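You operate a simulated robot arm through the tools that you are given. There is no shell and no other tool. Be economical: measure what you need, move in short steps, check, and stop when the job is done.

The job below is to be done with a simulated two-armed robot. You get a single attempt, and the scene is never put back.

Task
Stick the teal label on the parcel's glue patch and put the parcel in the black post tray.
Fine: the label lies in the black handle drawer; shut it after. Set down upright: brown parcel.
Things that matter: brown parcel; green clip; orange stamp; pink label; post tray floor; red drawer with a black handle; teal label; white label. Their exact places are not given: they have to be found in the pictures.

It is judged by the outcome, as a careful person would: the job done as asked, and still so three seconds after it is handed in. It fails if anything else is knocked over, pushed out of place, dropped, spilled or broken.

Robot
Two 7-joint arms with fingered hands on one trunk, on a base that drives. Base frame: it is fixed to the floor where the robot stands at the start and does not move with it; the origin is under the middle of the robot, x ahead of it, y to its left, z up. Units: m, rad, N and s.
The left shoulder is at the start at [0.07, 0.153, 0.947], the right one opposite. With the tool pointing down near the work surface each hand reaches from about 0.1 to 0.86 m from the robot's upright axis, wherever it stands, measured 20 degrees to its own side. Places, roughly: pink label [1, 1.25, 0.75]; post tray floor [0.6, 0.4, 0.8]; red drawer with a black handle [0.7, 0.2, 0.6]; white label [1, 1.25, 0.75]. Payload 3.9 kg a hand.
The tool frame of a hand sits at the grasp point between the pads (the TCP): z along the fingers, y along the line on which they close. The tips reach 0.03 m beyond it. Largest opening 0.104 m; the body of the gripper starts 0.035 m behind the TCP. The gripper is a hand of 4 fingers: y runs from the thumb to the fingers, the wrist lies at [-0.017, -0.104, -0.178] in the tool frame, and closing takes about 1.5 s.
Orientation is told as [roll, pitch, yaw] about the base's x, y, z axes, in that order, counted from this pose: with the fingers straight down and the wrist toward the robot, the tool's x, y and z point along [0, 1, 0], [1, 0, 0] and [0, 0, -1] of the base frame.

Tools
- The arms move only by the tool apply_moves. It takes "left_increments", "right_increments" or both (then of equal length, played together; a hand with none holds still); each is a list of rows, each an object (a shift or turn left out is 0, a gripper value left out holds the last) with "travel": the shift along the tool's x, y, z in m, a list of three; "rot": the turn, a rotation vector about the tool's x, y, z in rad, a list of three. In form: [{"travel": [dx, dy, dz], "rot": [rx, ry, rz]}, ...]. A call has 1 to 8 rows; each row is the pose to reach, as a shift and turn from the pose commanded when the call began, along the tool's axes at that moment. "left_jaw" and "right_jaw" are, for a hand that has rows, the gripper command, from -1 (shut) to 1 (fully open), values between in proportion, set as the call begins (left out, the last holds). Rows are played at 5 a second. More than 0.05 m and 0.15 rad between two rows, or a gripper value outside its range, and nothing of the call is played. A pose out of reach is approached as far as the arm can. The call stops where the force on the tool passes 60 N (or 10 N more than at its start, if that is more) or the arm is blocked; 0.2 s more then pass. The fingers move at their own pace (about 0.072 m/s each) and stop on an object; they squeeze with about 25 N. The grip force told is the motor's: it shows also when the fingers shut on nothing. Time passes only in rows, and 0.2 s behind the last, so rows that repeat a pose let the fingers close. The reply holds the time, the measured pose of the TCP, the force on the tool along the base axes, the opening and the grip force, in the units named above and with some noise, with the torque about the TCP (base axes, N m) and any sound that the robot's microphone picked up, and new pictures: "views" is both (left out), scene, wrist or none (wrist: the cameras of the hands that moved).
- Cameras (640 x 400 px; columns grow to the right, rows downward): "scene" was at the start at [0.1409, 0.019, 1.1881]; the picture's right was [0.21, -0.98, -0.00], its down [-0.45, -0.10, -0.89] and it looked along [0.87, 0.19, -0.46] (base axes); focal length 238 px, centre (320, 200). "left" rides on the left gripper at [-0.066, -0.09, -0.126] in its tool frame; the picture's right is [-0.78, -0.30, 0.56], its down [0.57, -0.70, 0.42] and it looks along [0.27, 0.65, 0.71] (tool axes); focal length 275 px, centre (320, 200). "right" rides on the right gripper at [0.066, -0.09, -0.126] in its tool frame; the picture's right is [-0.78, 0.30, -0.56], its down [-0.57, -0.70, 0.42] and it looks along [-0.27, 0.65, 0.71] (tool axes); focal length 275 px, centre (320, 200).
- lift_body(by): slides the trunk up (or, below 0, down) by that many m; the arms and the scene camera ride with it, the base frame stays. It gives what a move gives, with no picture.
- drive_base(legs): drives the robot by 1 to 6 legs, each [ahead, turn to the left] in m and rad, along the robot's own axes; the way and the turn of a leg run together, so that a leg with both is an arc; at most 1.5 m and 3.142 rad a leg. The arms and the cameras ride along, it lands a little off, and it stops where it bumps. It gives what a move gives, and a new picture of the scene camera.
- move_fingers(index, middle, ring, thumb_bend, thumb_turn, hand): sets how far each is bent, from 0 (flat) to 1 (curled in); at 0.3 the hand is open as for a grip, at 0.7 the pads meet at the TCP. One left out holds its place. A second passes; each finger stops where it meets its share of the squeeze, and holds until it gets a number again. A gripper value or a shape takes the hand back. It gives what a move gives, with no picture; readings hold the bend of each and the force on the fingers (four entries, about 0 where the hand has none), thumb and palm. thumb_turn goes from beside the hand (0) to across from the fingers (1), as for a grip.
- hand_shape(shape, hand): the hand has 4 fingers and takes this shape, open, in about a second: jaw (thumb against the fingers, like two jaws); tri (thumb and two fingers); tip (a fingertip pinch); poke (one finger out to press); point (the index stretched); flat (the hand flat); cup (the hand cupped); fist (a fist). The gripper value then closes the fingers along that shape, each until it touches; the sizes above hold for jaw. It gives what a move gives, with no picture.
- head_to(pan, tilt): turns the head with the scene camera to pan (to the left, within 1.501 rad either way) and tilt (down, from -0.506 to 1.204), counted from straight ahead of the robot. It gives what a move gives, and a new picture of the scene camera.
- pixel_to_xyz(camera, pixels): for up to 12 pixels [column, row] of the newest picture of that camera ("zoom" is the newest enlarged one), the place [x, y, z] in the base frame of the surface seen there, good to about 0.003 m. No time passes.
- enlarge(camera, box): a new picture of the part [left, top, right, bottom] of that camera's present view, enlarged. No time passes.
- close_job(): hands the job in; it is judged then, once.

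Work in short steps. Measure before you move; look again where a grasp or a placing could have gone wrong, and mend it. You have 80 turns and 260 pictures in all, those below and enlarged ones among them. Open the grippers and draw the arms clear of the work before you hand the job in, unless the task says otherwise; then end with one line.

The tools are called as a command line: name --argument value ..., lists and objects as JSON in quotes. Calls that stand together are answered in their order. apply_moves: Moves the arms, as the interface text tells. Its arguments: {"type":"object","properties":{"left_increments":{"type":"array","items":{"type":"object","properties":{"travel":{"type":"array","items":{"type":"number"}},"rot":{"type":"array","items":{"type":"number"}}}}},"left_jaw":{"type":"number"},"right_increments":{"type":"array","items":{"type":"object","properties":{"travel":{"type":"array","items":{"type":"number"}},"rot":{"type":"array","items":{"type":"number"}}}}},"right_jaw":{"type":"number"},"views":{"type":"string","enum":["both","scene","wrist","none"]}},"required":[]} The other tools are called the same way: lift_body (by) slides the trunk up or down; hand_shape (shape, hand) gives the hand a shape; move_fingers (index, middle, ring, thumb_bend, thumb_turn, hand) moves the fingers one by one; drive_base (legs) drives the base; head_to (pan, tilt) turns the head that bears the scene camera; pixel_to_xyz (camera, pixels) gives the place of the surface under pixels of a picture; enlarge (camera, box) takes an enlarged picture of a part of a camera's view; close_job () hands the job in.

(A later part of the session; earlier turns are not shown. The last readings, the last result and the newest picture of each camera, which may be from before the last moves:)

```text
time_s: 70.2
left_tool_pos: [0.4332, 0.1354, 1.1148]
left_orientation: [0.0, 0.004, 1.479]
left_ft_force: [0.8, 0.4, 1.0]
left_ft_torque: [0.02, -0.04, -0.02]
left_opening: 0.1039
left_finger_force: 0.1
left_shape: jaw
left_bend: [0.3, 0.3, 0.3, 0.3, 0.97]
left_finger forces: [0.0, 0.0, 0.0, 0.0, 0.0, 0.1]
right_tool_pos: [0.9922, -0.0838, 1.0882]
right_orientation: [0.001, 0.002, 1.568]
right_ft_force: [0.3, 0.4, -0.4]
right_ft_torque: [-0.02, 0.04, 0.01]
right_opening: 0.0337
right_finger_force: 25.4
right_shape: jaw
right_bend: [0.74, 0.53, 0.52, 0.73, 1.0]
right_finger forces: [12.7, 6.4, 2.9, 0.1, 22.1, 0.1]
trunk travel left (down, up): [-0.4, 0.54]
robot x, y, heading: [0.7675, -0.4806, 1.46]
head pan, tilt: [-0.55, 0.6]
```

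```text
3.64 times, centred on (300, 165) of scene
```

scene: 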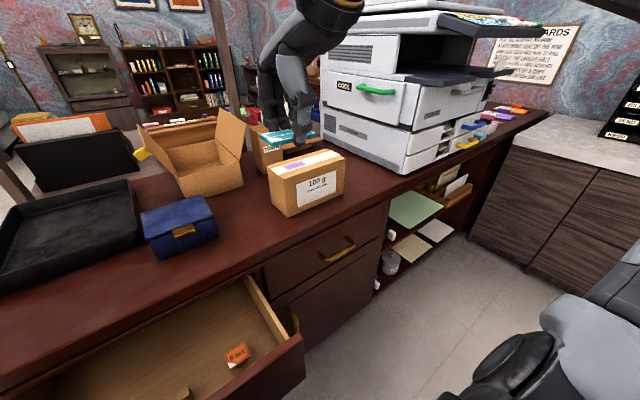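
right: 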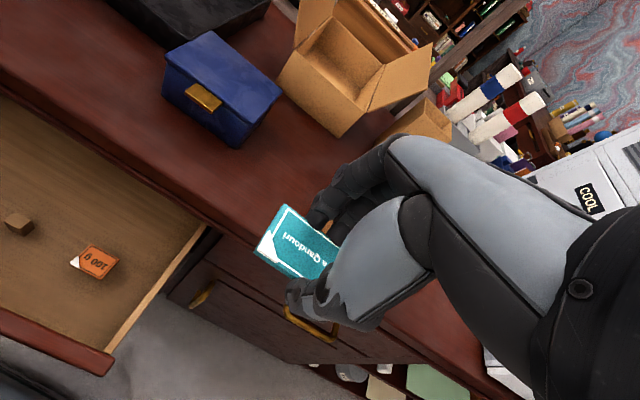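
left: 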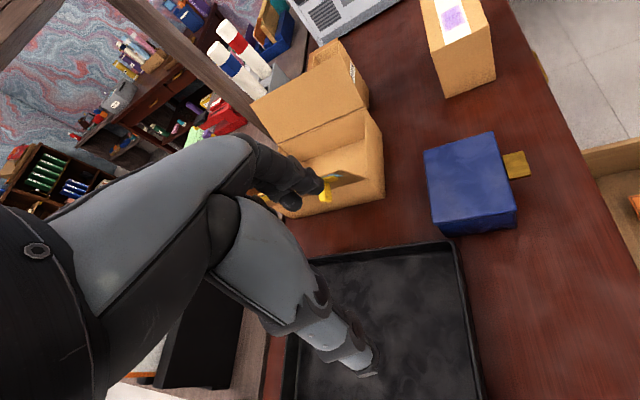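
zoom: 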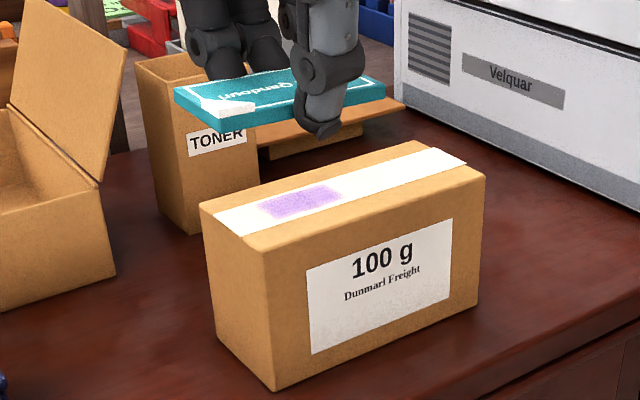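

One row was too long; smaller steps.

apply_moves --right_increments '[{"travel": [-0.022, 0.035, 0.0]}, {"travel": [-0.044, 0.07, 0.0]}, {"travel": [-0.066, 0.105, 0.01]}, {"travel": [-0.088, 0.14, 0.025]}, {"travel": [-0.11, 0.175, 0.04]}, {"travel": [-0.131, 0.207, 0.055]}, {"travel": [-0.131, 0.207, 0.085]}, {"travel": [-0.131, 0.207, 0.085]}]' --views "both"

enlarge --camera "scene" --box '[240, 110, 360, 220]'

```text
time_s: 72.0
left_tool_pos: [0.4333, 0.1369, 1.1146]
left_orientation: [-0.001, 0.002, 1.478]
left_ft_force: [-0.2, 0.3, 0.0]
left_ft_torque: [0.01, 0.02, -0.02]
left_opening: 0.1039
left_finger_force: 0.2
left_shape: jaw
left_bend: [0.3, 0.3, 0.3, 0.3, 0.97]
left_finger forces: [0.1, 0.0, 0.1, 0.0, 0.0, 0.0]
right_tool_pos: [1.1169, 0.12, 0.9979]
right_orientation: [0.001, -0.001, 1.564]
right_ft_force: [0.9, -0.2, -0.1]
right_ft_torque: [0.01, 0.02, 0.0]
right_opening: 0.0341
right_finger_force: 25.2
right_shape: jaw
right_bend: [0.74, 0.54, 0.52, 0.73, 1.0]
right_finger forces: [12.8, 6.5, 2.8, 0.0, 22.1, 0.0]
right hand out of reach, approached as far as the arm can: row 6, 7, 8
trunk travel left (down, up): [-0.4, 0.54]
robot x, y, heading: [0.7703, -0.481, 1.46]
head pan, tilt: [-0.55, 0.6]
```

scene: 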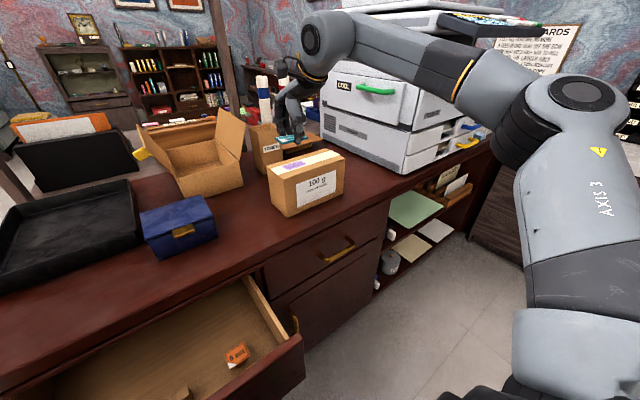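
right: 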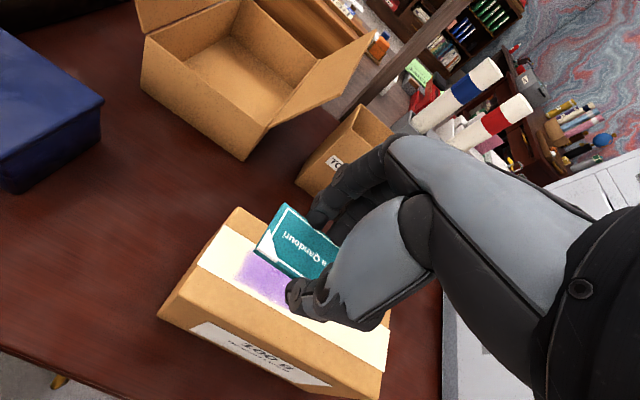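

```text
3.64 times, centred on (300, 165) of scene
```

zoom: 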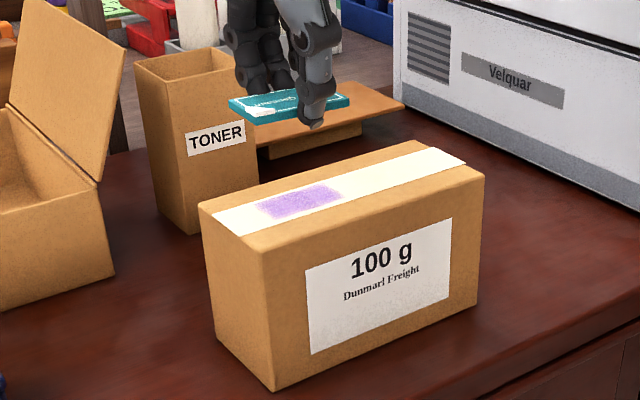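

Slightly short (1.117,0.120). Descend while correcting, to TCP z≈0.947.

apply_moves --right_increments '[{"travel": [-0.004, 0.002, 0.02]}, {"travel": [-0.006, 0.003, 0.035]}, {"travel": [-0.006, 0.003, 0.05]}, {"travel": [-0.006, 0.003, 0.05]}]' --views "both"

enlarge --camera "scene" --box '[250, 110, 350, 200]'

```text
time_s: 73.0
left_tool_pos: [0.4318, 0.1357, 1.1145]
left_orientation: [0.0, 0.002, 1.476]
left_ft_force: [-0.1, 0.0, 0.3]
left_ft_torque: [0.01, -0.02, 0.01]
left_opening: 0.1039
left_finger_force: 0.0
left_shape: jaw
left_bend: [0.3, 0.3, 0.3, 0.3, 0.97]
left_finger forces: [0.1, 0.0, 0.0, 0.0, 0.0, 0.0]
right_tool_pos: [1.1235, 0.1221, 0.948]
right_orientation: [0.002, -0.001, 1.565]
right_ft_force: [-1.1, 0.5, -0.6]
right_ft_torque: [0.01, 0.04, -0.01]
right_opening: 0.0337
right_finger_force: 24.5
right_shape: jaw
right_bend: [0.74, 0.54, 0.52, 0.73, 1.0]
right_finger forces: [12.7, 6.4, 2.9, 0.1, 22.0, 0.1]
trunk travel left (down, up): [-0.4, 0.54]
robot x, y, heading: [0.7652, -0.4811, 1.467]
head pan, tilt: [-0.55, 0.6]
```

scene: 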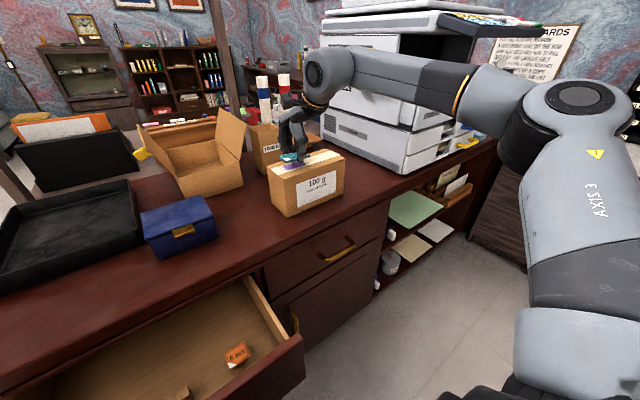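
right: 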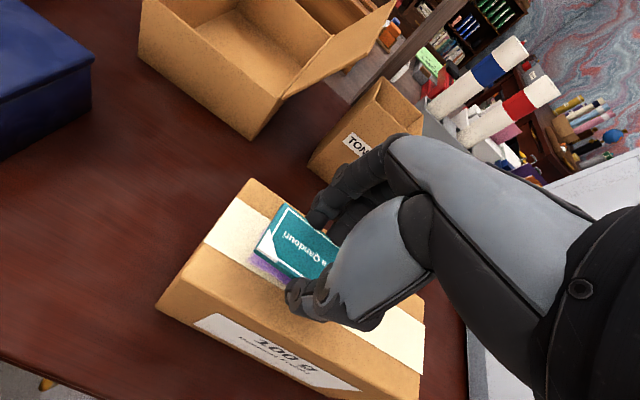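

```text
4.44 times, centred on (300, 155) of scene
```

zoom: 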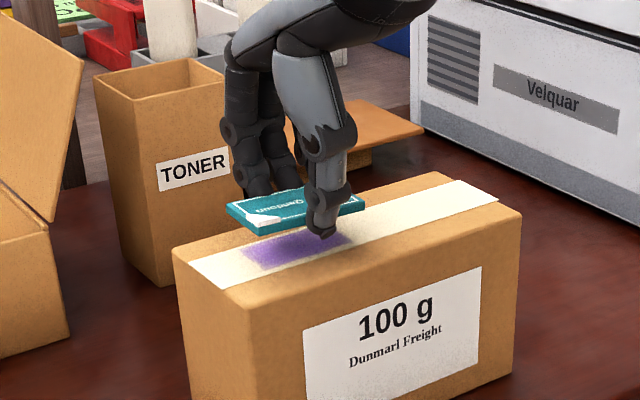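

Well aligned. Lower in small steps toward contact.

apply_moves --right_increments '[{"travel": [0, 0, 0.005]}, {"travel": [0, 0, 0.01]}, {"travel": [0, 0, 0.014]}, {"travel": [0, 0, 0.014]}]' --views "both"

enlarge --camera "scene" --box '[260, 120, 340, 190]'

```text
time_s: 74.0
left_tool_pos: [0.4329, 0.1369, 1.1163]
left_orientation: [0.002, 0.003, 1.475]
left_ft_force: [-0.4, 0.3, 0.4]
left_ft_torque: [0.02, -0.02, -0.02]
left_opening: 0.1036
left_finger_force: 0.1
left_shape: jaw
left_bend: [0.3, 0.3, 0.3, 0.3, 0.97]
left_finger forces: [0.0, 0.0, 0.0, 0.0, 0.0, 0.0]
right_tool_pos: [1.1243, 0.1222, 0.9353]
right_orientation: [0.003, 0.0, 1.569]
right_ft_force: [-1.3, -0.4, -0.4]
right_ft_torque: [-0.01, 0.02, 0.04]
right_opening: 0.0339
right_finger_force: 25.0
right_shape: jaw
right_bend: [0.74, 0.54, 0.52, 0.73, 1.0]
right_finger forces: [12.6, 6.4, 2.9, 0.0, 22.1, 0.0]
trunk travel left (down, up): [-0.4, 0.54]
robot x, y, heading: [0.7665, -0.4873, 1.463]
head pan, tilt: [-0.55, 0.6]
```

scene: 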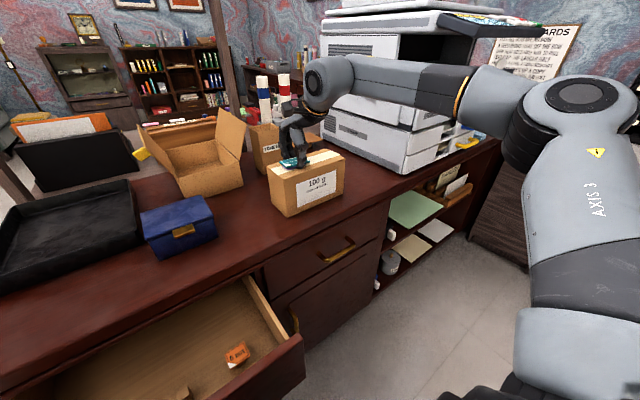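
right: 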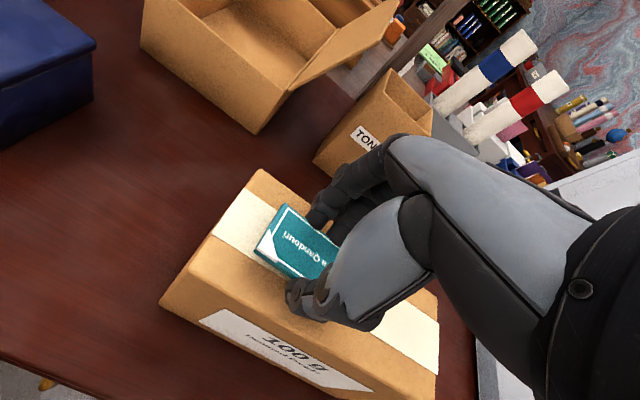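

```text
5.71 times, centred on (300, 155) of scene
```

zoom: 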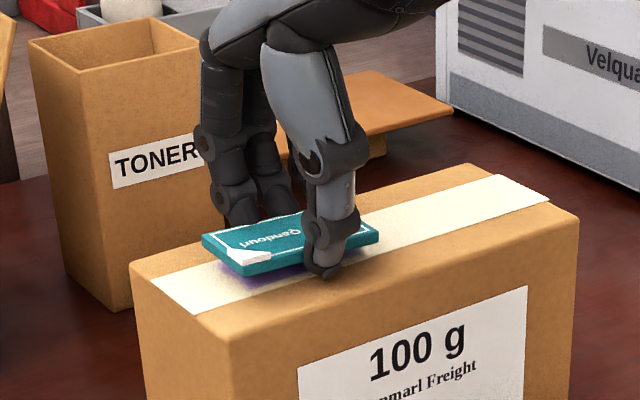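

Almost touching; a few millimetres more, watching the force.

apply_moves --right_increments '[{"travel": [0, 0, 0.003]}, {"travel": [0, 0, 0.006]}, {"travel": [0, 0, 0.009]}, {"travel": [0, 0, 0.009]}]' --views "scene"

enlarge --camera "scene" --box '[260, 120, 340, 190]'

```text
time_s: 75.0
left_tool_pos: [0.4314, 0.1346, 1.1163]
left_orientation: [-0.001, -0.001, 1.476]
left_ft_force: [0.7, 0.1, 0.6]
left_ft_torque: [0.0, 0.03, 0.04]
left_opening: 0.1039
left_finger_force: 0.1
left_shape: jaw
left_bend: [0.3, 0.3, 0.3, 0.3, 0.97]
left_finger forces: [0.1, 0.0, 0.0, 0.1, 0.1, 0.1]
right_tool_pos: [1.1208, 0.1209, 0.9311]
right_orientation: [0.005, -0.009, 1.568]
right_ft_force: [2.8, 2.7, 24.0]
right_ft_torque: [-0.51, 0.03, -0.02]
right_opening: 0.0347
right_finger_force: 24.8
right_shape: jaw
right_bend: [0.74, 0.53, 0.52, 0.74, 1.0]
right_finger forces: [16.2, 8.9, 3.5, 0.0, 50.0, 0.0]
trunk travel left (down, up): [-0.4, 0.54]
robot x, y, heading: [0.7686, -0.4835, 1.462]
head pan, tilt: [-0.55, 0.6]
```

scene: 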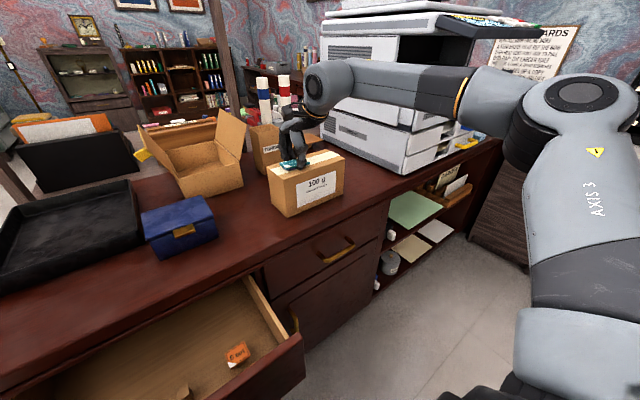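

```text
5.71 times, centred on (300, 155) of scene
```

zoom: 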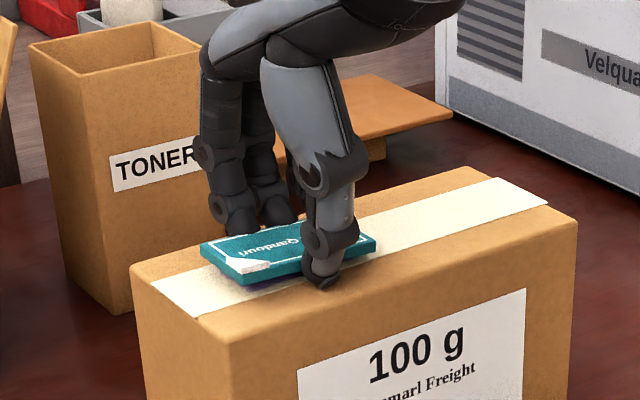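

The thumb tip bears on the parcel with the label ~5 mm above the patch. Unload a bit, then open so it drops on the glue.

apply_moves --right_increments '[{"travel": [0, 0, -0.004]}, {"travel": [0, 0, -0.005]}]' --views "none"

apply_moves --right_increments '[{}, {}, {}, {}]' --right_jaw 0.2 --views "both"

enlarge --camera "scene" --box '[260, 120, 340, 190]'

```text
time_s: 75.6
left_tool_pos: [0.4312, 0.1339, 1.115]
left_orientation: [-0.001, 0.003, 1.479]
left_ft_force: [-0.4, 0.6, -0.7]
left_ft_torque: [0.0, 0.01, -0.02]
left_opening: 0.1039
left_finger_force: 0.0
left_shape: jaw
left_bend: [0.3, 0.3, 0.3, 0.3, 0.97]
left_finger forces: [0.1, 0.1, 0.0, 0.0, 0.0, 0.0]
right_tool_pos: [1.1217, 0.1211, 0.93]
right_orientation: [0.003, 0.002, 1.567]
right_ft_force: [-0.4, 2.2, 11.5]
right_ft_torque: [0.26, 0.11, 0.05]
right_opening: 0.0347
right_finger_force: 25.6
right_shape: jaw
right_bend: [0.74, 0.53, 0.52, 0.74, 1.0]
right_finger forces: [22.4, 9.1, 2.9, 0.0, 26.0, 0.0]
trunk travel left (down, up): [-0.4, 0.54]
robot x, y, heading: [0.7687, -0.4851, 1.46]
head pan, tilt: [-0.55, 0.6]
```

```text
time_s: 76.6
left_tool_pos: [0.4337, 0.1356, 1.1166]
left_orientation: [0.0, 0.0, 1.477]
left_ft_force: [-0.2, -0.3, 0.3]
left_ft_torque: [0.04, -0.01, 0.01]
left_opening: 0.104
left_finger_force: 0.1
left_shape: jaw
left_bend: [0.3, 0.3, 0.3, 0.3, 0.97]
left_finger forces: [0.1, 0.0, 0.0, 0.0, 0.0, 0.1]
right_tool_pos: [1.1237, 0.1212, 0.9304]
right_orientation: [0.001, 0.001, 1.569]
right_ft_force: [-1.1, -1.4, 3.2]
right_ft_torque: [0.11, 0.01, 0.0]
right_opening: 0.0609
right_finger_force: 0.1
right_shape: jaw
right_bend: [0.73, 0.41, 0.37, 0.64, 0.99]
right_finger forces: [1.6, 1.8, 0.1, 0.1, 0.1, 0.0]
trunk travel left (down, up): [-0.4, 0.54]
robot x, y, heading: [0.7716, -0.4818, 1.465]
head pan, tilt: [-0.55, 0.6]
```

scene: 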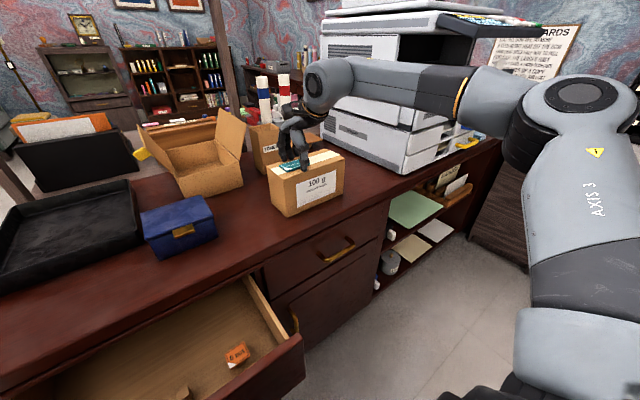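
right: 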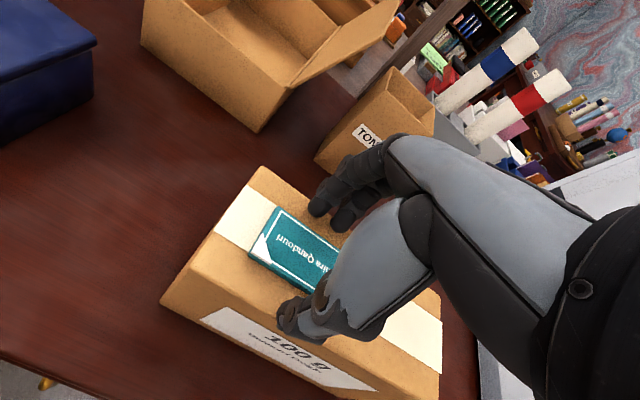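

```text
5.71 times, centred on (300, 155) of scene
```

zoom: 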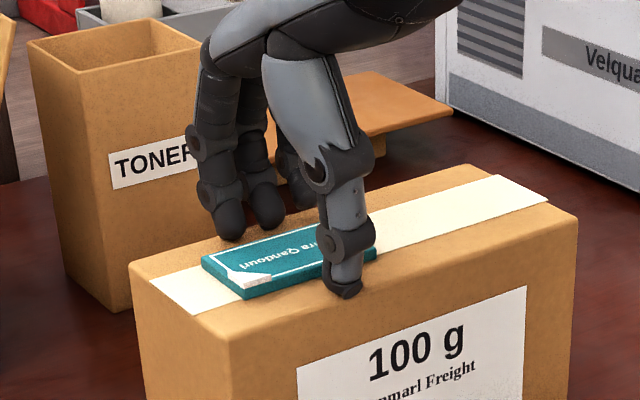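

The label now lies flat on the patch. Raise, inspect, and close the fingers to press it down.

apply_moves --right_increments '[{"travel": [0, 0, -0.02]}, {"travel": [0, 0, -0.05]}, {"travel": [0, 0, -0.08]}, {"travel": [0, 0, -0.1]}]' --views "none"

apply_moves --right_increments '[{}, {}, {}, {}, {}, {}, {}]' --right_jaw -1 --views "both"

enlarge --camera "scene" --box '[260, 120, 340, 190]'

```text
time_s: 77.6
left_tool_pos: [0.4326, 0.137, 1.1146]
left_orientation: [0.001, 0.004, 1.477]
left_ft_force: [0.5, -0.1, 0.1]
left_ft_torque: [-0.01, -0.01, 0.04]
left_opening: 0.1038
left_finger_force: 0.0
left_shape: jaw
left_bend: [0.3, 0.3, 0.3, 0.3, 0.97]
left_finger forces: [0.1, 0.0, 0.0, 0.1, 0.1, 0.0]
right_tool_pos: [1.1146, 0.1145, 1.0173]
right_orientation: [0.002, -0.003, 1.562]
right_ft_force: [-0.3, -0.3, -0.1]
right_ft_torque: [0.0, 0.03, 0.01]
right_opening: 0.062
right_finger_force: 0.1
right_shape: jaw
right_bend: [0.73, 0.41, 0.37, 0.63, 0.99]
right_finger forces: [0.0, 0.0, 0.0, 0.0, 0.0, 0.0]
right hand out of reach, approached as far as the arm can: row 2, 3, 4
trunk travel left (down, up): [-0.4, 0.54]
robot x, y, heading: [0.7724, -0.4838, 1.465]
head pan, tilt: [-0.55, 0.6]
```

```text
time_s: 79.2
left_tool_pos: [0.4331, 0.1362, 1.1158]
left_orientation: [0.001, 0.004, 1.478]
left_ft_force: [0.7, -0.3, 0.6]
left_ft_torque: [0.0, 0.05, -0.04]
left_opening: 0.104
left_finger_force: 0.0
left_shape: jaw
left_bend: [0.3, 0.3, 0.3, 0.3, 0.97]
left_finger forces: [0.0, 0.0, 0.1, 0.0, 0.0, 0.1]
right_tool_pos: [1.1138, 0.1156, 1.0182]
right_orientation: [0.002, -0.001, 1.563]
right_ft_force: [1.1, 0.4, 0.6]
right_ft_torque: [0.0, 0.0, -0.03]
right_opening: 0.0
right_finger_force: 25.1
right_shape: jaw
right_bend: [0.7, 0.7, 0.7, 0.48, 1.0]
right_finger forces: [0.0, 0.0, 0.0, 0.1, 0.1, 0.0]
trunk travel left (down, up): [-0.4, 0.54]
robot x, y, heading: [0.77, -0.4857, 1.461]
head pan, tilt: [-0.55, 0.6]
```

scene: 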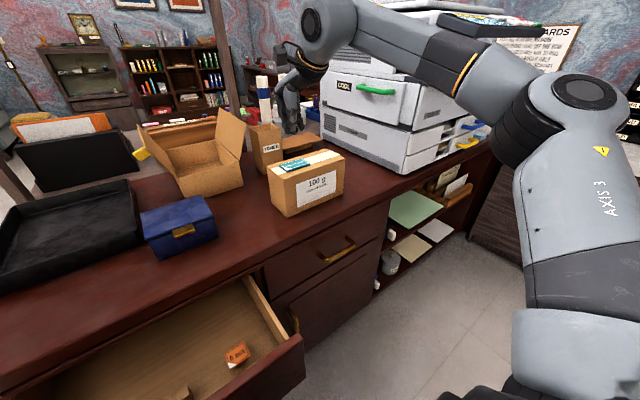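
right: 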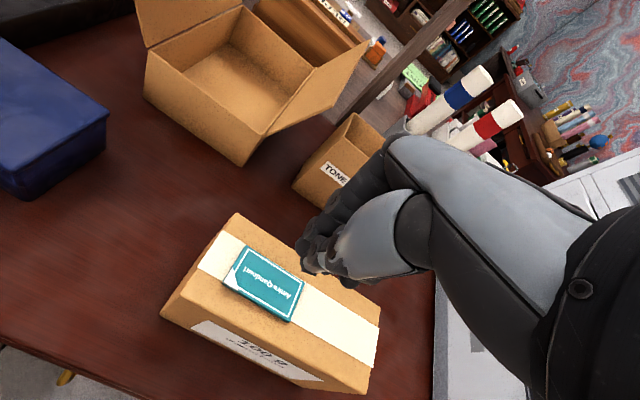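

```text
5.71 times, centred on (300, 155) of scene
```

zoom: 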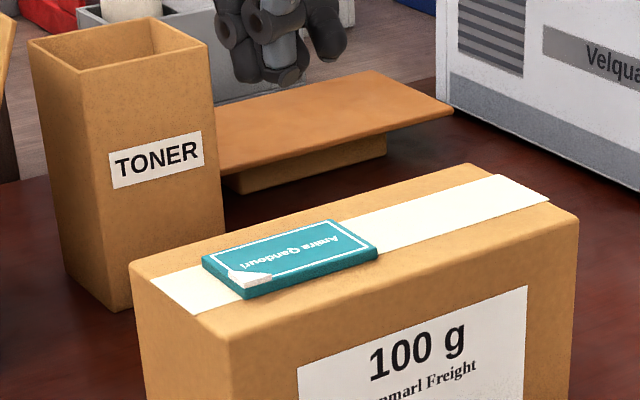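

Label placed squarely over the patch. Now press it lightly with the closed fingertips.

apply_moves --right_increments '[{"travel": [-0.006, 0.004, 0.03]}, {"travel": [-0.008, 0.005, 0.06]}, {"travel": [-0.008, 0.005, 0.075]}, {"travel": [-0.008, 0.005, 0.082]}, {"travel": [-0.008, 0.005, 0.087]}, {"travel": [-0.008, 0.005, 0.087]}]' --views "scene"

enlarge --camera "scene" --box '[260, 120, 340, 190]'

```text
time_s: 80.6
left_tool_pos: [0.4323, 0.1339, 1.1164]
left_orientation: [-0.002, 0.0, 1.475]
left_ft_force: [-0.4, -0.4, -0.6]
left_ft_torque: [0.04, 0.0, -0.03]
left_opening: 0.104
left_finger_force: 0.0
left_shape: jaw
left_bend: [0.3, 0.3, 0.3, 0.3, 0.97]
left_finger forces: [0.0, 0.1, 0.0, 0.0, 0.1, 0.1]
right_tool_pos: [1.1211, 0.1198, 0.9366]
right_orientation: [0.004, -0.011, 1.567]
right_ft_force: [4.9, 4.0, 23.5]
right_ft_torque: [0.14, -0.12, 0.0]
right_opening: 0.0
right_finger_force: 24.3
right_shape: jaw
right_bend: [0.7, 0.7, 0.7, 0.49, 1.0]
right_finger forces: [0.0, 0.0, 0.1, 0.0, 0.0, 0.0]
trunk travel left (down, up): [-0.4, 0.54]
robot x, y, heading: [0.7715, -0.4817, 1.459]
head pan, tilt: [-0.55, 0.6]
```

scene: 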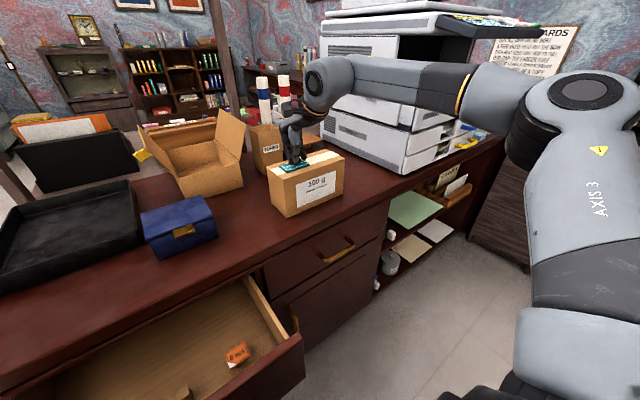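

```text
5.71 times, centred on (300, 155) of scene
```

zoom: 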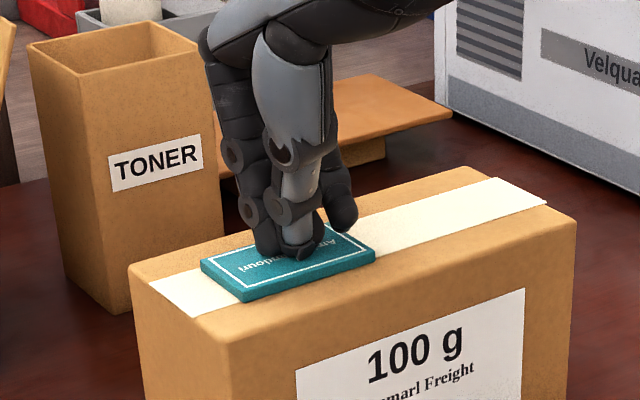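

Pressed with 23 N; the white peel corner is no longer showing, so it appears stuck. Now retract the right hand from over the parcel before repositioning to shut the drawer.

apply_moves --right_increments '[{"travel": [0, 0, -0.03]}, {"travel": [0, -0.01, -0.07]}, {"travel": [0.02, -0.05, -0.08]}, {"travel": [0.045, -0.09, -0.08]}, {"travel": [0.07, -0.13, -0.08]}, {"travel": [0.095, -0.17, -0.08]}, {"travel": [0.12, -0.21, -0.08]}, {"travel": [0.15, -0.25, -0.08]}]' --views "scene"

enlarge --camera "scene" --box '[250, 130, 350, 220]'

```text
time_s: 82.4
left_tool_pos: [0.4312, 0.1351, 1.1168]
left_orientation: [0.0, 0.001, 1.478]
left_ft_force: [-0.1, -0.4, 0.5]
left_ft_torque: [0.03, -0.02, -0.01]
left_opening: 0.104
left_finger_force: 0.1
left_shape: jaw
left_bend: [0.3, 0.3, 0.3, 0.3, 0.97]
left_finger forces: [0.0, 0.0, 0.0, 0.0, 0.0, 0.1]
right_tool_pos: [0.9727, -0.1316, 1.013]
right_orientation: [0.002, 0.0, 1.568]
right_ft_force: [-0.7, 0.0, -0.2]
right_ft_torque: [0.01, -0.03, 0.01]
right_opening: 0.0
right_finger_force: 24.9
right_shape: jaw
right_bend: [0.7, 0.7, 0.7, 0.49, 1.0]
right_finger forces: [0.0, 0.0, 0.1, 0.0, 0.0, 0.1]
trunk travel left (down, up): [-0.4, 0.54]
robot x, y, heading: [0.7661, -0.4853, 1.464]
head pan, tilt: [-0.55, 0.6]
```

scene: 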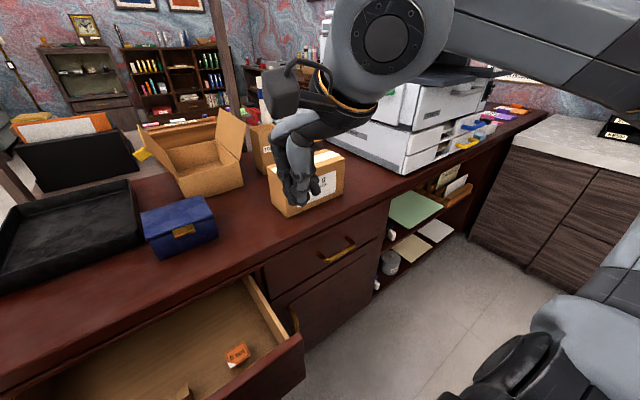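

```text
4.44 times, centred on (300, 175) of scene
```

zoom: 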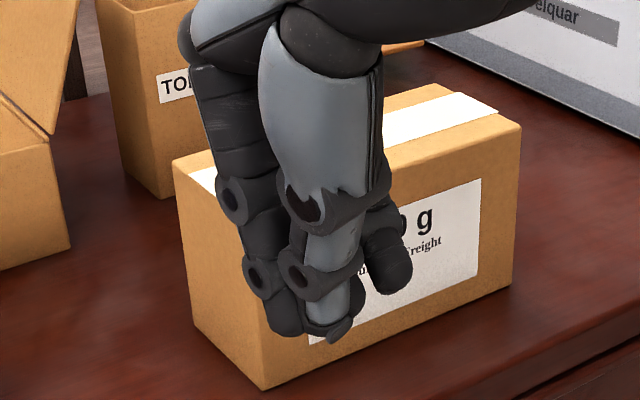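

Retract the left hand toward the body too, then drive to about (1.15,−0.6), heading ~1.9, from where the left hand can push the drawer.

apply_moves --left_increments '[{"travel": [0, -0.045, 0]}, {"travel": [0, -0.09, 0]}, {"travel": [0, -0.135, 0]}, {"travel": [0, -0.18, 0]}, {"travel": [0, -0.2, 0]}]' --views "none"

drive_base --legs '[[0, -1.76], [0.4, 0], [0, 2.2]]'

head_to --pan 0.1 --tilt 0.7

```text
time_s: 83.6
left_tool_pos: [0.4145, -0.0624, 1.1134]
left_orientation: [-0.001, 0.003, 1.476]
left_ft_force: [-0.5, 0.6, 0.6]
left_ft_torque: [-0.01, 0.01, -0.02]
left_opening: 0.1041
left_finger_force: 0.0
left_shape: jaw
left_bend: [0.3, 0.3, 0.3, 0.3, 0.97]
left_finger forces: [0.0, 0.0, 0.0, 0.0, 0.0, 0.0]
right_tool_pos: [0.9737, -0.1274, 1.0146]
right_orientation: [0.003, 0.0, 1.567]
right_ft_force: [0.4, -0.3, 0.3]
right_ft_torque: [0.02, -0.01, 0.02]
right_opening: 0.0001
right_finger_force: 25.1
right_shape: jaw
right_bend: [0.7, 0.7, 0.7, 0.49, 1.0]
right_finger forces: [0.0, 0.0, 0.0, 0.0, 0.0, 0.0]
trunk travel left (down, up): [-0.4, 0.54]
robot x, y, heading: [0.7682, -0.4843, 1.463]
head pan, tilt: [-0.55, 0.6]
```

```text
time_s: 92.4
left_tool_pos: [1.3926, -0.091, 1.1124]
left_orientation: [-0.001, 0.004, 0.325]
left_ft_force: [-0.4, -0.3, 0.0]
left_ft_torque: [-0.01, -0.02, 0.01]
left_opening: 0.1041
left_finger_force: 0.1
left_shape: jaw
left_bend: [0.3, 0.3, 0.3, 0.3, 0.97]
left_finger forces: [0.0, 0.0, 0.1, 0.0, 0.1, 0.1]
right_tool_pos: [1.5579, -0.6277, 1.0148]
right_orientation: [0.003, -0.002, 0.42]
right_ft_force: [-0.1, 0.0, -0.2]
right_ft_torque: [-0.01, 0.0, 0.01]
right_opening: 0.0
right_finger_force: 24.7
right_shape: jaw
right_bend: [0.7, 0.7, 0.7, 0.49, 1.0]
right_finger forces: [0.1, 0.1, 0.0, 0.0, 0.1, 0.0]
trunk travel left (down, up): [-0.4, 0.54]
robot x, y, heading: [1.1536, -0.5866, 0.302]
head pan, tilt: [-0.55, 0.6]
stopped in leg 3: the robot was blocked; the commanded pose is now the measured one
```

scene: 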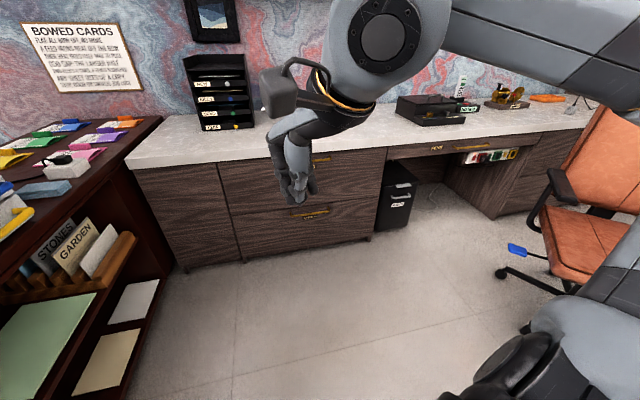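

```text
time_s: 93.4
left_tool_pos: [1.3908, -0.0902, 1.1137]
left_orientation: [-0.001, 0.005, 0.326]
left_ft_force: [-0.4, -0.5, 0.3]
left_ft_torque: [-0.02, 0.04, -0.02]
left_opening: 0.1038
left_finger_force: 0.1
left_shape: jaw
left_bend: [0.3, 0.3, 0.3, 0.3, 0.97]
left_finger forces: [0.0, 0.1, 0.0, 0.0, 0.0, 0.1]
right_tool_pos: [1.5586, -0.6291, 1.0136]
right_orientation: [0.005, -0.001, 0.421]
right_ft_force: [0.3, 0.3, 0.9]
right_ft_torque: [-0.01, 0.01, 0.01]
right_opening: 0.0
right_finger_force: 24.9
right_shape: jaw
right_bend: [0.7, 0.7, 0.7, 0.49, 1.0]
right_finger forces: [0.0, 0.0, 0.0, 0.0, 0.1, 0.1]
trunk travel left (down, up): [-0.4, 0.54]
robot x, y, heading: [1.1492, -0.5897, 0.307]
head pan, tilt: [0.099, 0.7]
```

scene: 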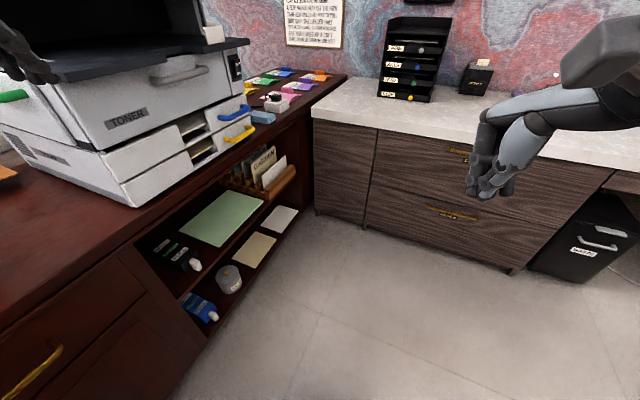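

The turn was blocked, probably the left hand at the printer. Turn back slightly and look left.

drive_base --legs '[[0, -0.15]]'

head_to --pan 0.9 --tilt 0.45

```text
time_s: 94.4
left_tool_pos: [1.4625, -0.132, 1.1128]
left_orientation: [0.002, 0.003, 0.174]
left_ft_force: [0.3, -0.1, -0.3]
left_ft_torque: [0.05, -0.01, -0.01]
left_opening: 0.1038
left_finger_force: 0.0
left_shape: jaw
left_bend: [0.3, 0.3, 0.3, 0.3, 0.97]
left_finger forces: [0.0, 0.0, 0.1, 0.0, 0.0, 0.0]
right_tool_pos: [1.5486, -0.6905, 1.0128]
right_orientation: [0.004, -0.003, 0.269]
right_ft_force: [-0.2, -0.6, -0.1]
right_ft_torque: [-0.01, -0.01, 0.0]
right_opening: 0.0002
right_finger_force: 25.3
right_shape: jaw
right_bend: [0.7, 0.7, 0.7, 0.49, 1.0]
right_finger forces: [0.1, 0.0, 0.1, 0.0, 0.1, 0.0]
trunk travel left (down, up): [-0.4, 0.54]
robot x, y, heading: [1.1496, -0.5851, 0.158]
head pan, tilt: [0.099, 0.7]
```

scene: 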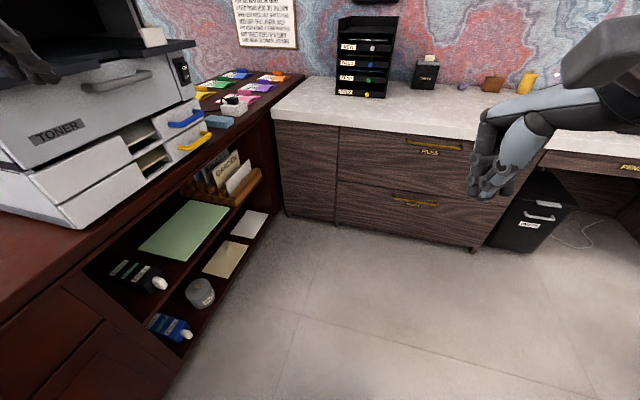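

```text
time_s: 95.6
left_tool_pos: [1.4626, -0.1319, 1.1128]
left_orientation: [-0.001, 0.004, 0.174]
left_ft_force: [0.1, 0.3, -0.5]
left_ft_torque: [-0.02, -0.01, 0.04]
left_opening: 0.1039
left_finger_force: 0.0
left_shape: jaw
left_bend: [0.3, 0.3, 0.3, 0.3, 0.97]
left_finger forces: [0.0, 0.1, 0.0, 0.1, 0.1, 0.0]
right_tool_pos: [1.5489, -0.6893, 1.0137]
right_orientation: [0.006, -0.001, 0.27]
right_ft_force: [0.4, 0.6, 0.0]
right_ft_torque: [-0.02, 0.0, -0.01]
right_opening: 0.0
right_finger_force: 25.5
right_shape: jaw
right_bend: [0.7, 0.7, 0.7, 0.49, 1.0]
right_finger forces: [0.1, 0.1, 0.1, 0.0, 0.0, 0.0]
trunk travel left (down, up): [-0.4, 0.54]
robot x, y, heading: [1.1473, -0.5885, 0.161]
head pan, tilt: [0.901, 0.45]
```

scene: 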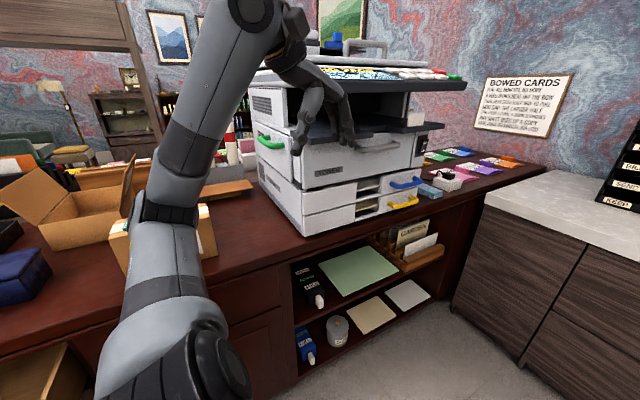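

Printer looks undisturbed. I'll pull the left hand in front of the chest, then continue the turn in parts.

apply_moves --left_increments '[{"travel": [-0.04, -0.015, 0]}, {"travel": [-0.08, -0.03, 0]}, {"travel": [-0.12, -0.045, 0]}, {"travel": [-0.16, -0.06, 0]}, {"travel": [-0.2, -0.08, 0]}, {"travel": [-0.23, -0.1, 0]}]' --views "none"

drive_base --legs '[[0, 0.5], [0, 1.25]]'

```text
time_s: 97.0
left_tool_pos: [1.4037, -0.3764, 1.1142]
left_orientation: [0.001, 0.003, 0.178]
left_ft_force: [-0.6, -0.3, 0.0]
left_ft_torque: [0.03, -0.03, 0.02]
left_opening: 0.1038
left_finger_force: 0.1
left_shape: jaw
left_bend: [0.3, 0.3, 0.3, 0.3, 0.97]
left_finger forces: [0.0, 0.0, 0.0, 0.1, 0.1, 0.0]
right_tool_pos: [1.5478, -0.6904, 1.0141]
right_orientation: [0.007, -0.004, 0.27]
right_ft_force: [-0.3, -0.3, -0.6]
right_ft_torque: [0.0, -0.04, 0.02]
right_opening: 0.0003
right_finger_force: 25.1
right_shape: jaw
right_bend: [0.7, 0.7, 0.7, 0.49, 1.0]
right_finger forces: [0.0, 0.0, 0.0, 0.0, 0.0, 0.0]
trunk travel left (down, up): [-0.4, 0.54]
robot x, y, heading: [1.1534, -0.5869, 0.154]
head pan, tilt: [0.901, 0.45]
```

```text
time_s: 98.2
left_tool_pos: [1.3626, -0.3331, 1.1146]
left_orientation: [-0.001, 0.005, 0.342]
left_ft_force: [0.1, 2.0, 1.3]
left_ft_torque: [0.01, 0.0, 0.01]
left_opening: 0.1037
left_finger_force: 0.0
left_shape: jaw
left_bend: [0.3, 0.3, 0.3, 0.3, 0.97]
left_finger forces: [0.0, 0.0, 0.0, 0.0, 0.0, 0.0]
right_tool_pos: [1.5569, -0.621, 1.0148]
right_orientation: [0.005, -0.001, 0.439]
right_ft_force: [0.1, 0.0, -0.5]
right_ft_torque: [-0.03, -0.01, 0.01]
right_opening: 0.0
right_finger_force: 24.8
right_shape: jaw
right_bend: [0.7, 0.7, 0.7, 0.49, 1.0]
right_finger forces: [0.1, 0.0, 0.0, 0.0, 0.0, 0.1]
trunk travel left (down, up): [-0.4, 0.54]
robot x, y, heading: [1.15, -0.5874, 0.314]
head pan, tilt: [0.901, 0.45]
stopped in leg 1: the robot was blocked; the commanded pose is now the measured one
```

scene: 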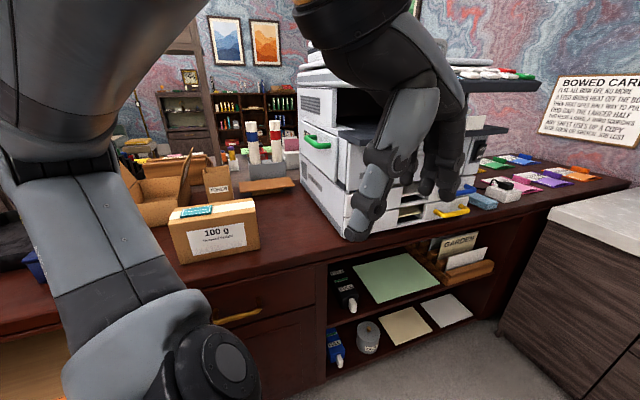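

Blocked at the same heading, so it's likely the base against the other desk's corner. Drive forward a little and turn again.

drive_base --legs '[[0.1, 0], [0, 0.5], [0, 1.2]]'

```text
time_s: 103.7
left_tool_pos: [0.9655, -0.3731, 1.1147]
left_orientation: [-0.001, 0.005, 2.038]
left_ft_force: [-0.3, -0.6, 0.3]
left_ft_torque: [0.01, 0.04, 0.03]
left_opening: 0.1038
left_finger_force: 0.1
left_shape: jaw
left_bend: [0.3, 0.3, 0.3, 0.3, 0.97]
left_finger forces: [0.0, 0.1, 0.0, 0.0, 0.1, 0.0]
right_tool_pos: [1.2268, -0.1462, 1.0145]
right_orientation: [0.008, -0.002, 2.13]
right_ft_force: [0.2, -0.1, 0.8]
right_ft_torque: [0.02, 0.02, 0.01]
right_opening: 0.0
right_finger_force: 24.6
right_shape: jaw
right_bend: [0.7, 0.7, 0.7, 0.49, 1.0]
right_finger forces: [0.0, 0.0, 0.0, 0.0, 0.1, 0.0]
trunk travel left (down, up): [-0.4, 0.54]
robot x, y, heading: [1.2368, -0.5572, 2.007]
head pan, tilt: [0.901, 0.45]
```

scene: 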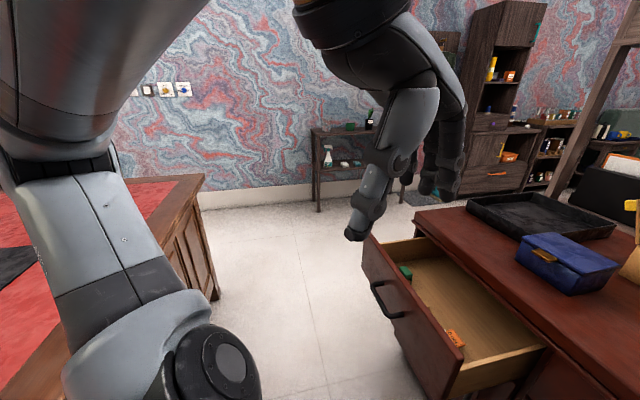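

Now the stance is good: left hand can push the panel's right part (x≈0.83). Close the left hand, square it, and bring it in front of the drawer.

apply_moves --left_increments '[{"travel": [0.011, 0.016, 0.039], "rot": [0, 0, 0.059]}, {"travel": [0.022, 0.032, 0.079], "rot": [0, 0, 0.118]}, {"travel": [0.033, 0.047, 0.118], "rot": [0, 0, 0.176]}, {"travel": [0.044, 0.063, 0.157], "rot": [0, 0, 0.235]}, {"travel": [0.055, 0.079, 0.197], "rot": [0, 0, 0.294]}, {"travel": [0.066, 0.095, 0.236], "rot": [0, 0, 0.353]}, {"travel": [0.077, 0.11, 0.276], "rot": [0, 0, 0.411]}, {"travel": [0.088, 0.126, 0.315], "rot": [0, 0, 0.47]}]' --left_jaw -1 --views "scene"

```text
time_s: 105.5
left_tool_pos: [0.8162, -0.2811, 0.7976]
left_orientation: [-0.003, 0.005, 1.565]
left_ft_force: [-0.4, -1.1, 0.7]
left_ft_torque: [0.04, -0.03, 0.01]
left_opening: 0.0001
left_finger_force: 25.1
left_shape: jaw
left_bend: [0.7, 0.7, 0.7, 0.49, 1.0]
left_finger forces: [0.0, 0.0, 0.0, 0.0, 0.0, 0.0]
left hand out of reach, approached as far as the arm can: row 2, 3, 4, 5, 6, 7, 8
right_tool_pos: [1.2265, -0.1454, 1.0131]
right_orientation: [0.006, -0.001, 2.129]
right_ft_force: [0.3, -0.3, -0.1]
right_ft_torque: [-0.01, -0.04, 0.04]
right_opening: 0.0
right_finger_force: 25.0
right_shape: jaw
right_bend: [0.7, 0.7, 0.7, 0.49, 1.0]
right_finger forces: [0.0, 0.0, 0.0, 0.0, 0.0, 0.0]
trunk travel left (down, up): [-0.4, 0.54]
robot x, y, heading: [1.2398, -0.5585, 2.012]
head pan, tilt: [0.901, 0.45]
```

scene: 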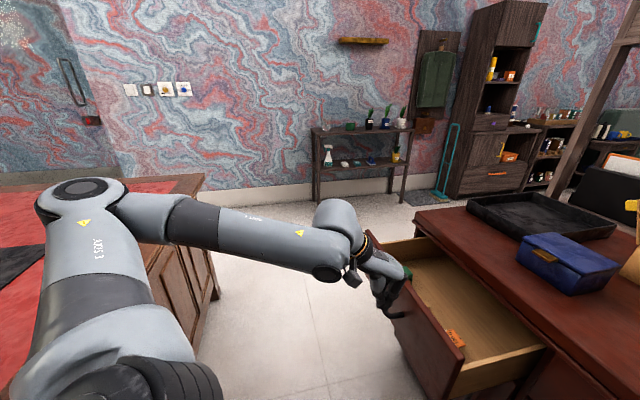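

The hand is in front of the panel. Lower it while leaning the fingertips toward the panel.

apply_moves --left_increments '[{"travel": [-0.005, -0.005, 0.03], "rot": [-0.12, 0, 0]}, {"travel": [-0.01, -0.01, 0.06], "rot": [-0.24, 0, 0]}, {"travel": [-0.01, -0.01, 0.09], "rot": [-0.36, 0, 0]}, {"travel": [-0.01, -0.01, 0.12], "rot": [-0.48, 0, 0]}, {"travel": [-0.01, -0.01, 0.15], "rot": [-0.6, 0, 0]}, {"travel": [-0.01, -0.01, 0.15], "rot": [-0.7, 0, 0]}]' --views "both"

```text
time_s: 107.1
left_tool_pos: [0.8204, -0.3009, 0.6533]
left_orientation: [0.02, -0.716, 1.556]
left_ft_force: [-0.3, -0.1, 0.3]
left_ft_torque: [-0.02, -0.01, 0.0]
left_opening: 0.0002
left_finger_force: 24.3
left_shape: jaw
left_bend: [0.7, 0.7, 0.7, 0.49, 1.0]
left_finger forces: [0.0, 0.1, 0.0, 0.1, 0.0, 0.0]
left hand out of reach, approached as far as the arm can: row 1, 2
right_tool_pos: [1.2229, -0.1518, 1.0106]
right_orientation: [-0.012, -0.029, 2.127]
right_ft_force: [0.8, 0.6, 0.7]
right_ft_torque: [0.02, 0.01, 0.0]
right_opening: 0.0001
right_finger_force: 25.1
right_shape: jaw
right_bend: [0.7, 0.7, 0.7, 0.49, 1.0]
right_finger forces: [0.0, 0.0, 0.1, 0.1, 0.0, 0.0]
trunk travel left (down, up): [-0.4, 0.54]
robot x, y, heading: [1.2421, -0.5517, 2.002]
head pan, tilt: [0.901, 0.45]
stopped in row 6 (left hand): the arm was blocked; the commanded pose is now the measured one
```

scene: 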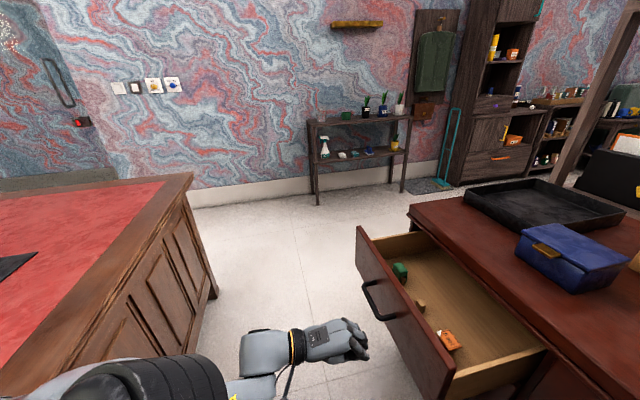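
left: 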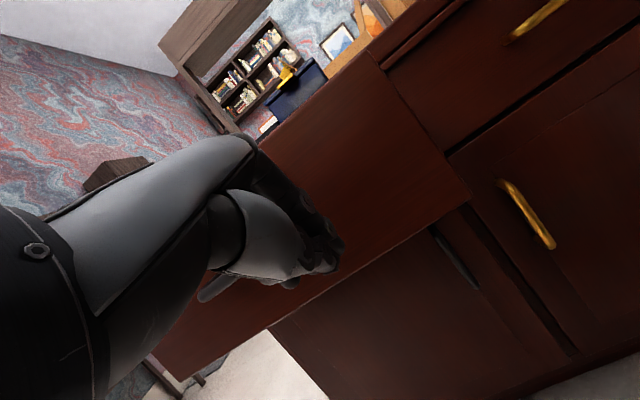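

Fingertips are aimed at the panel at x≈0.82, clear of the handle. Push along +y.

apply_moves --left_increments '[{"travel": [0, 0.024, 0.032]}, {"travel": [0, 0.05, 0.056]}, {"travel": [0, 0.077, 0.08]}, {"travel": [0, 0.104, 0.103]}, {"travel": [0, 0.13, 0.126]}, {"travel": [0, 0.157, 0.15]}, {"travel": [0, 0.183, 0.173]}, {"travel": [0, 0.205, 0.192]}]' --views "both"

```text
time_s: 107.4
left_tool_pos: [0.8615, -0.3322, 0.6692]
left_orientation: [0.094, -0.733, 1.485]
left_ft_force: [1.2, -2.6, -2.7]
left_ft_torque: [0.17, 0.06, 0.14]
left_opening: 0.0
left_finger_force: 25.1
left_shape: jaw
left_bend: [0.7, 0.7, 0.7, 0.49, 1.0]
left_finger forces: [0.0, 0.0, 0.0, 0.0, 0.0, 0.0]
right_tool_pos: [1.2826, -0.2154, 1.0296]
right_orientation: [0.009, -0.118, 2.122]
right_ft_force: [-0.4, 1.9, 1.6]
right_ft_torque: [-0.19, 0.01, 0.07]
right_opening: 0.0
right_finger_force: 25.3
right_shape: jaw
right_bend: [0.7, 0.7, 0.7, 0.49, 1.0]
right_finger forces: [0.1, 0.1, 0.0, 0.0, 0.0, 0.1]
trunk travel left (down, up): [-0.4, 0.54]
robot x, y, heading: [1.2405, -0.5559, 1.993]
head pan, tilt: [0.901, 0.45]
stopped in row 1 (left hand): the arm was blocked; the commanded pose is now the measured one
```

scene: 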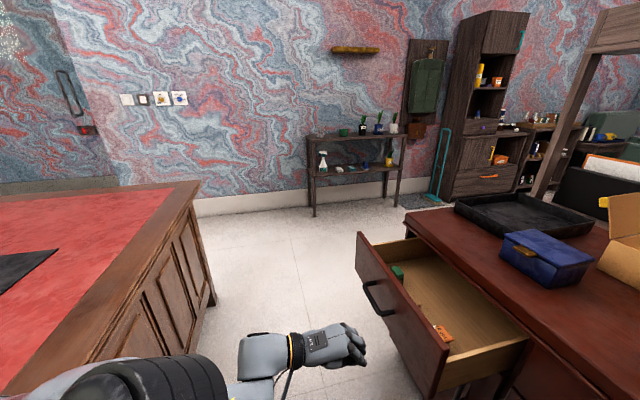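
left: 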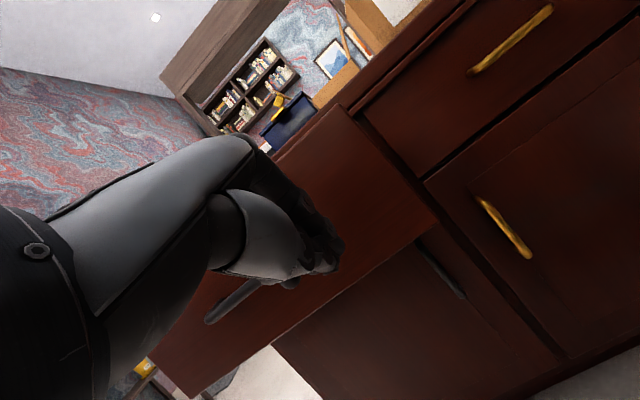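

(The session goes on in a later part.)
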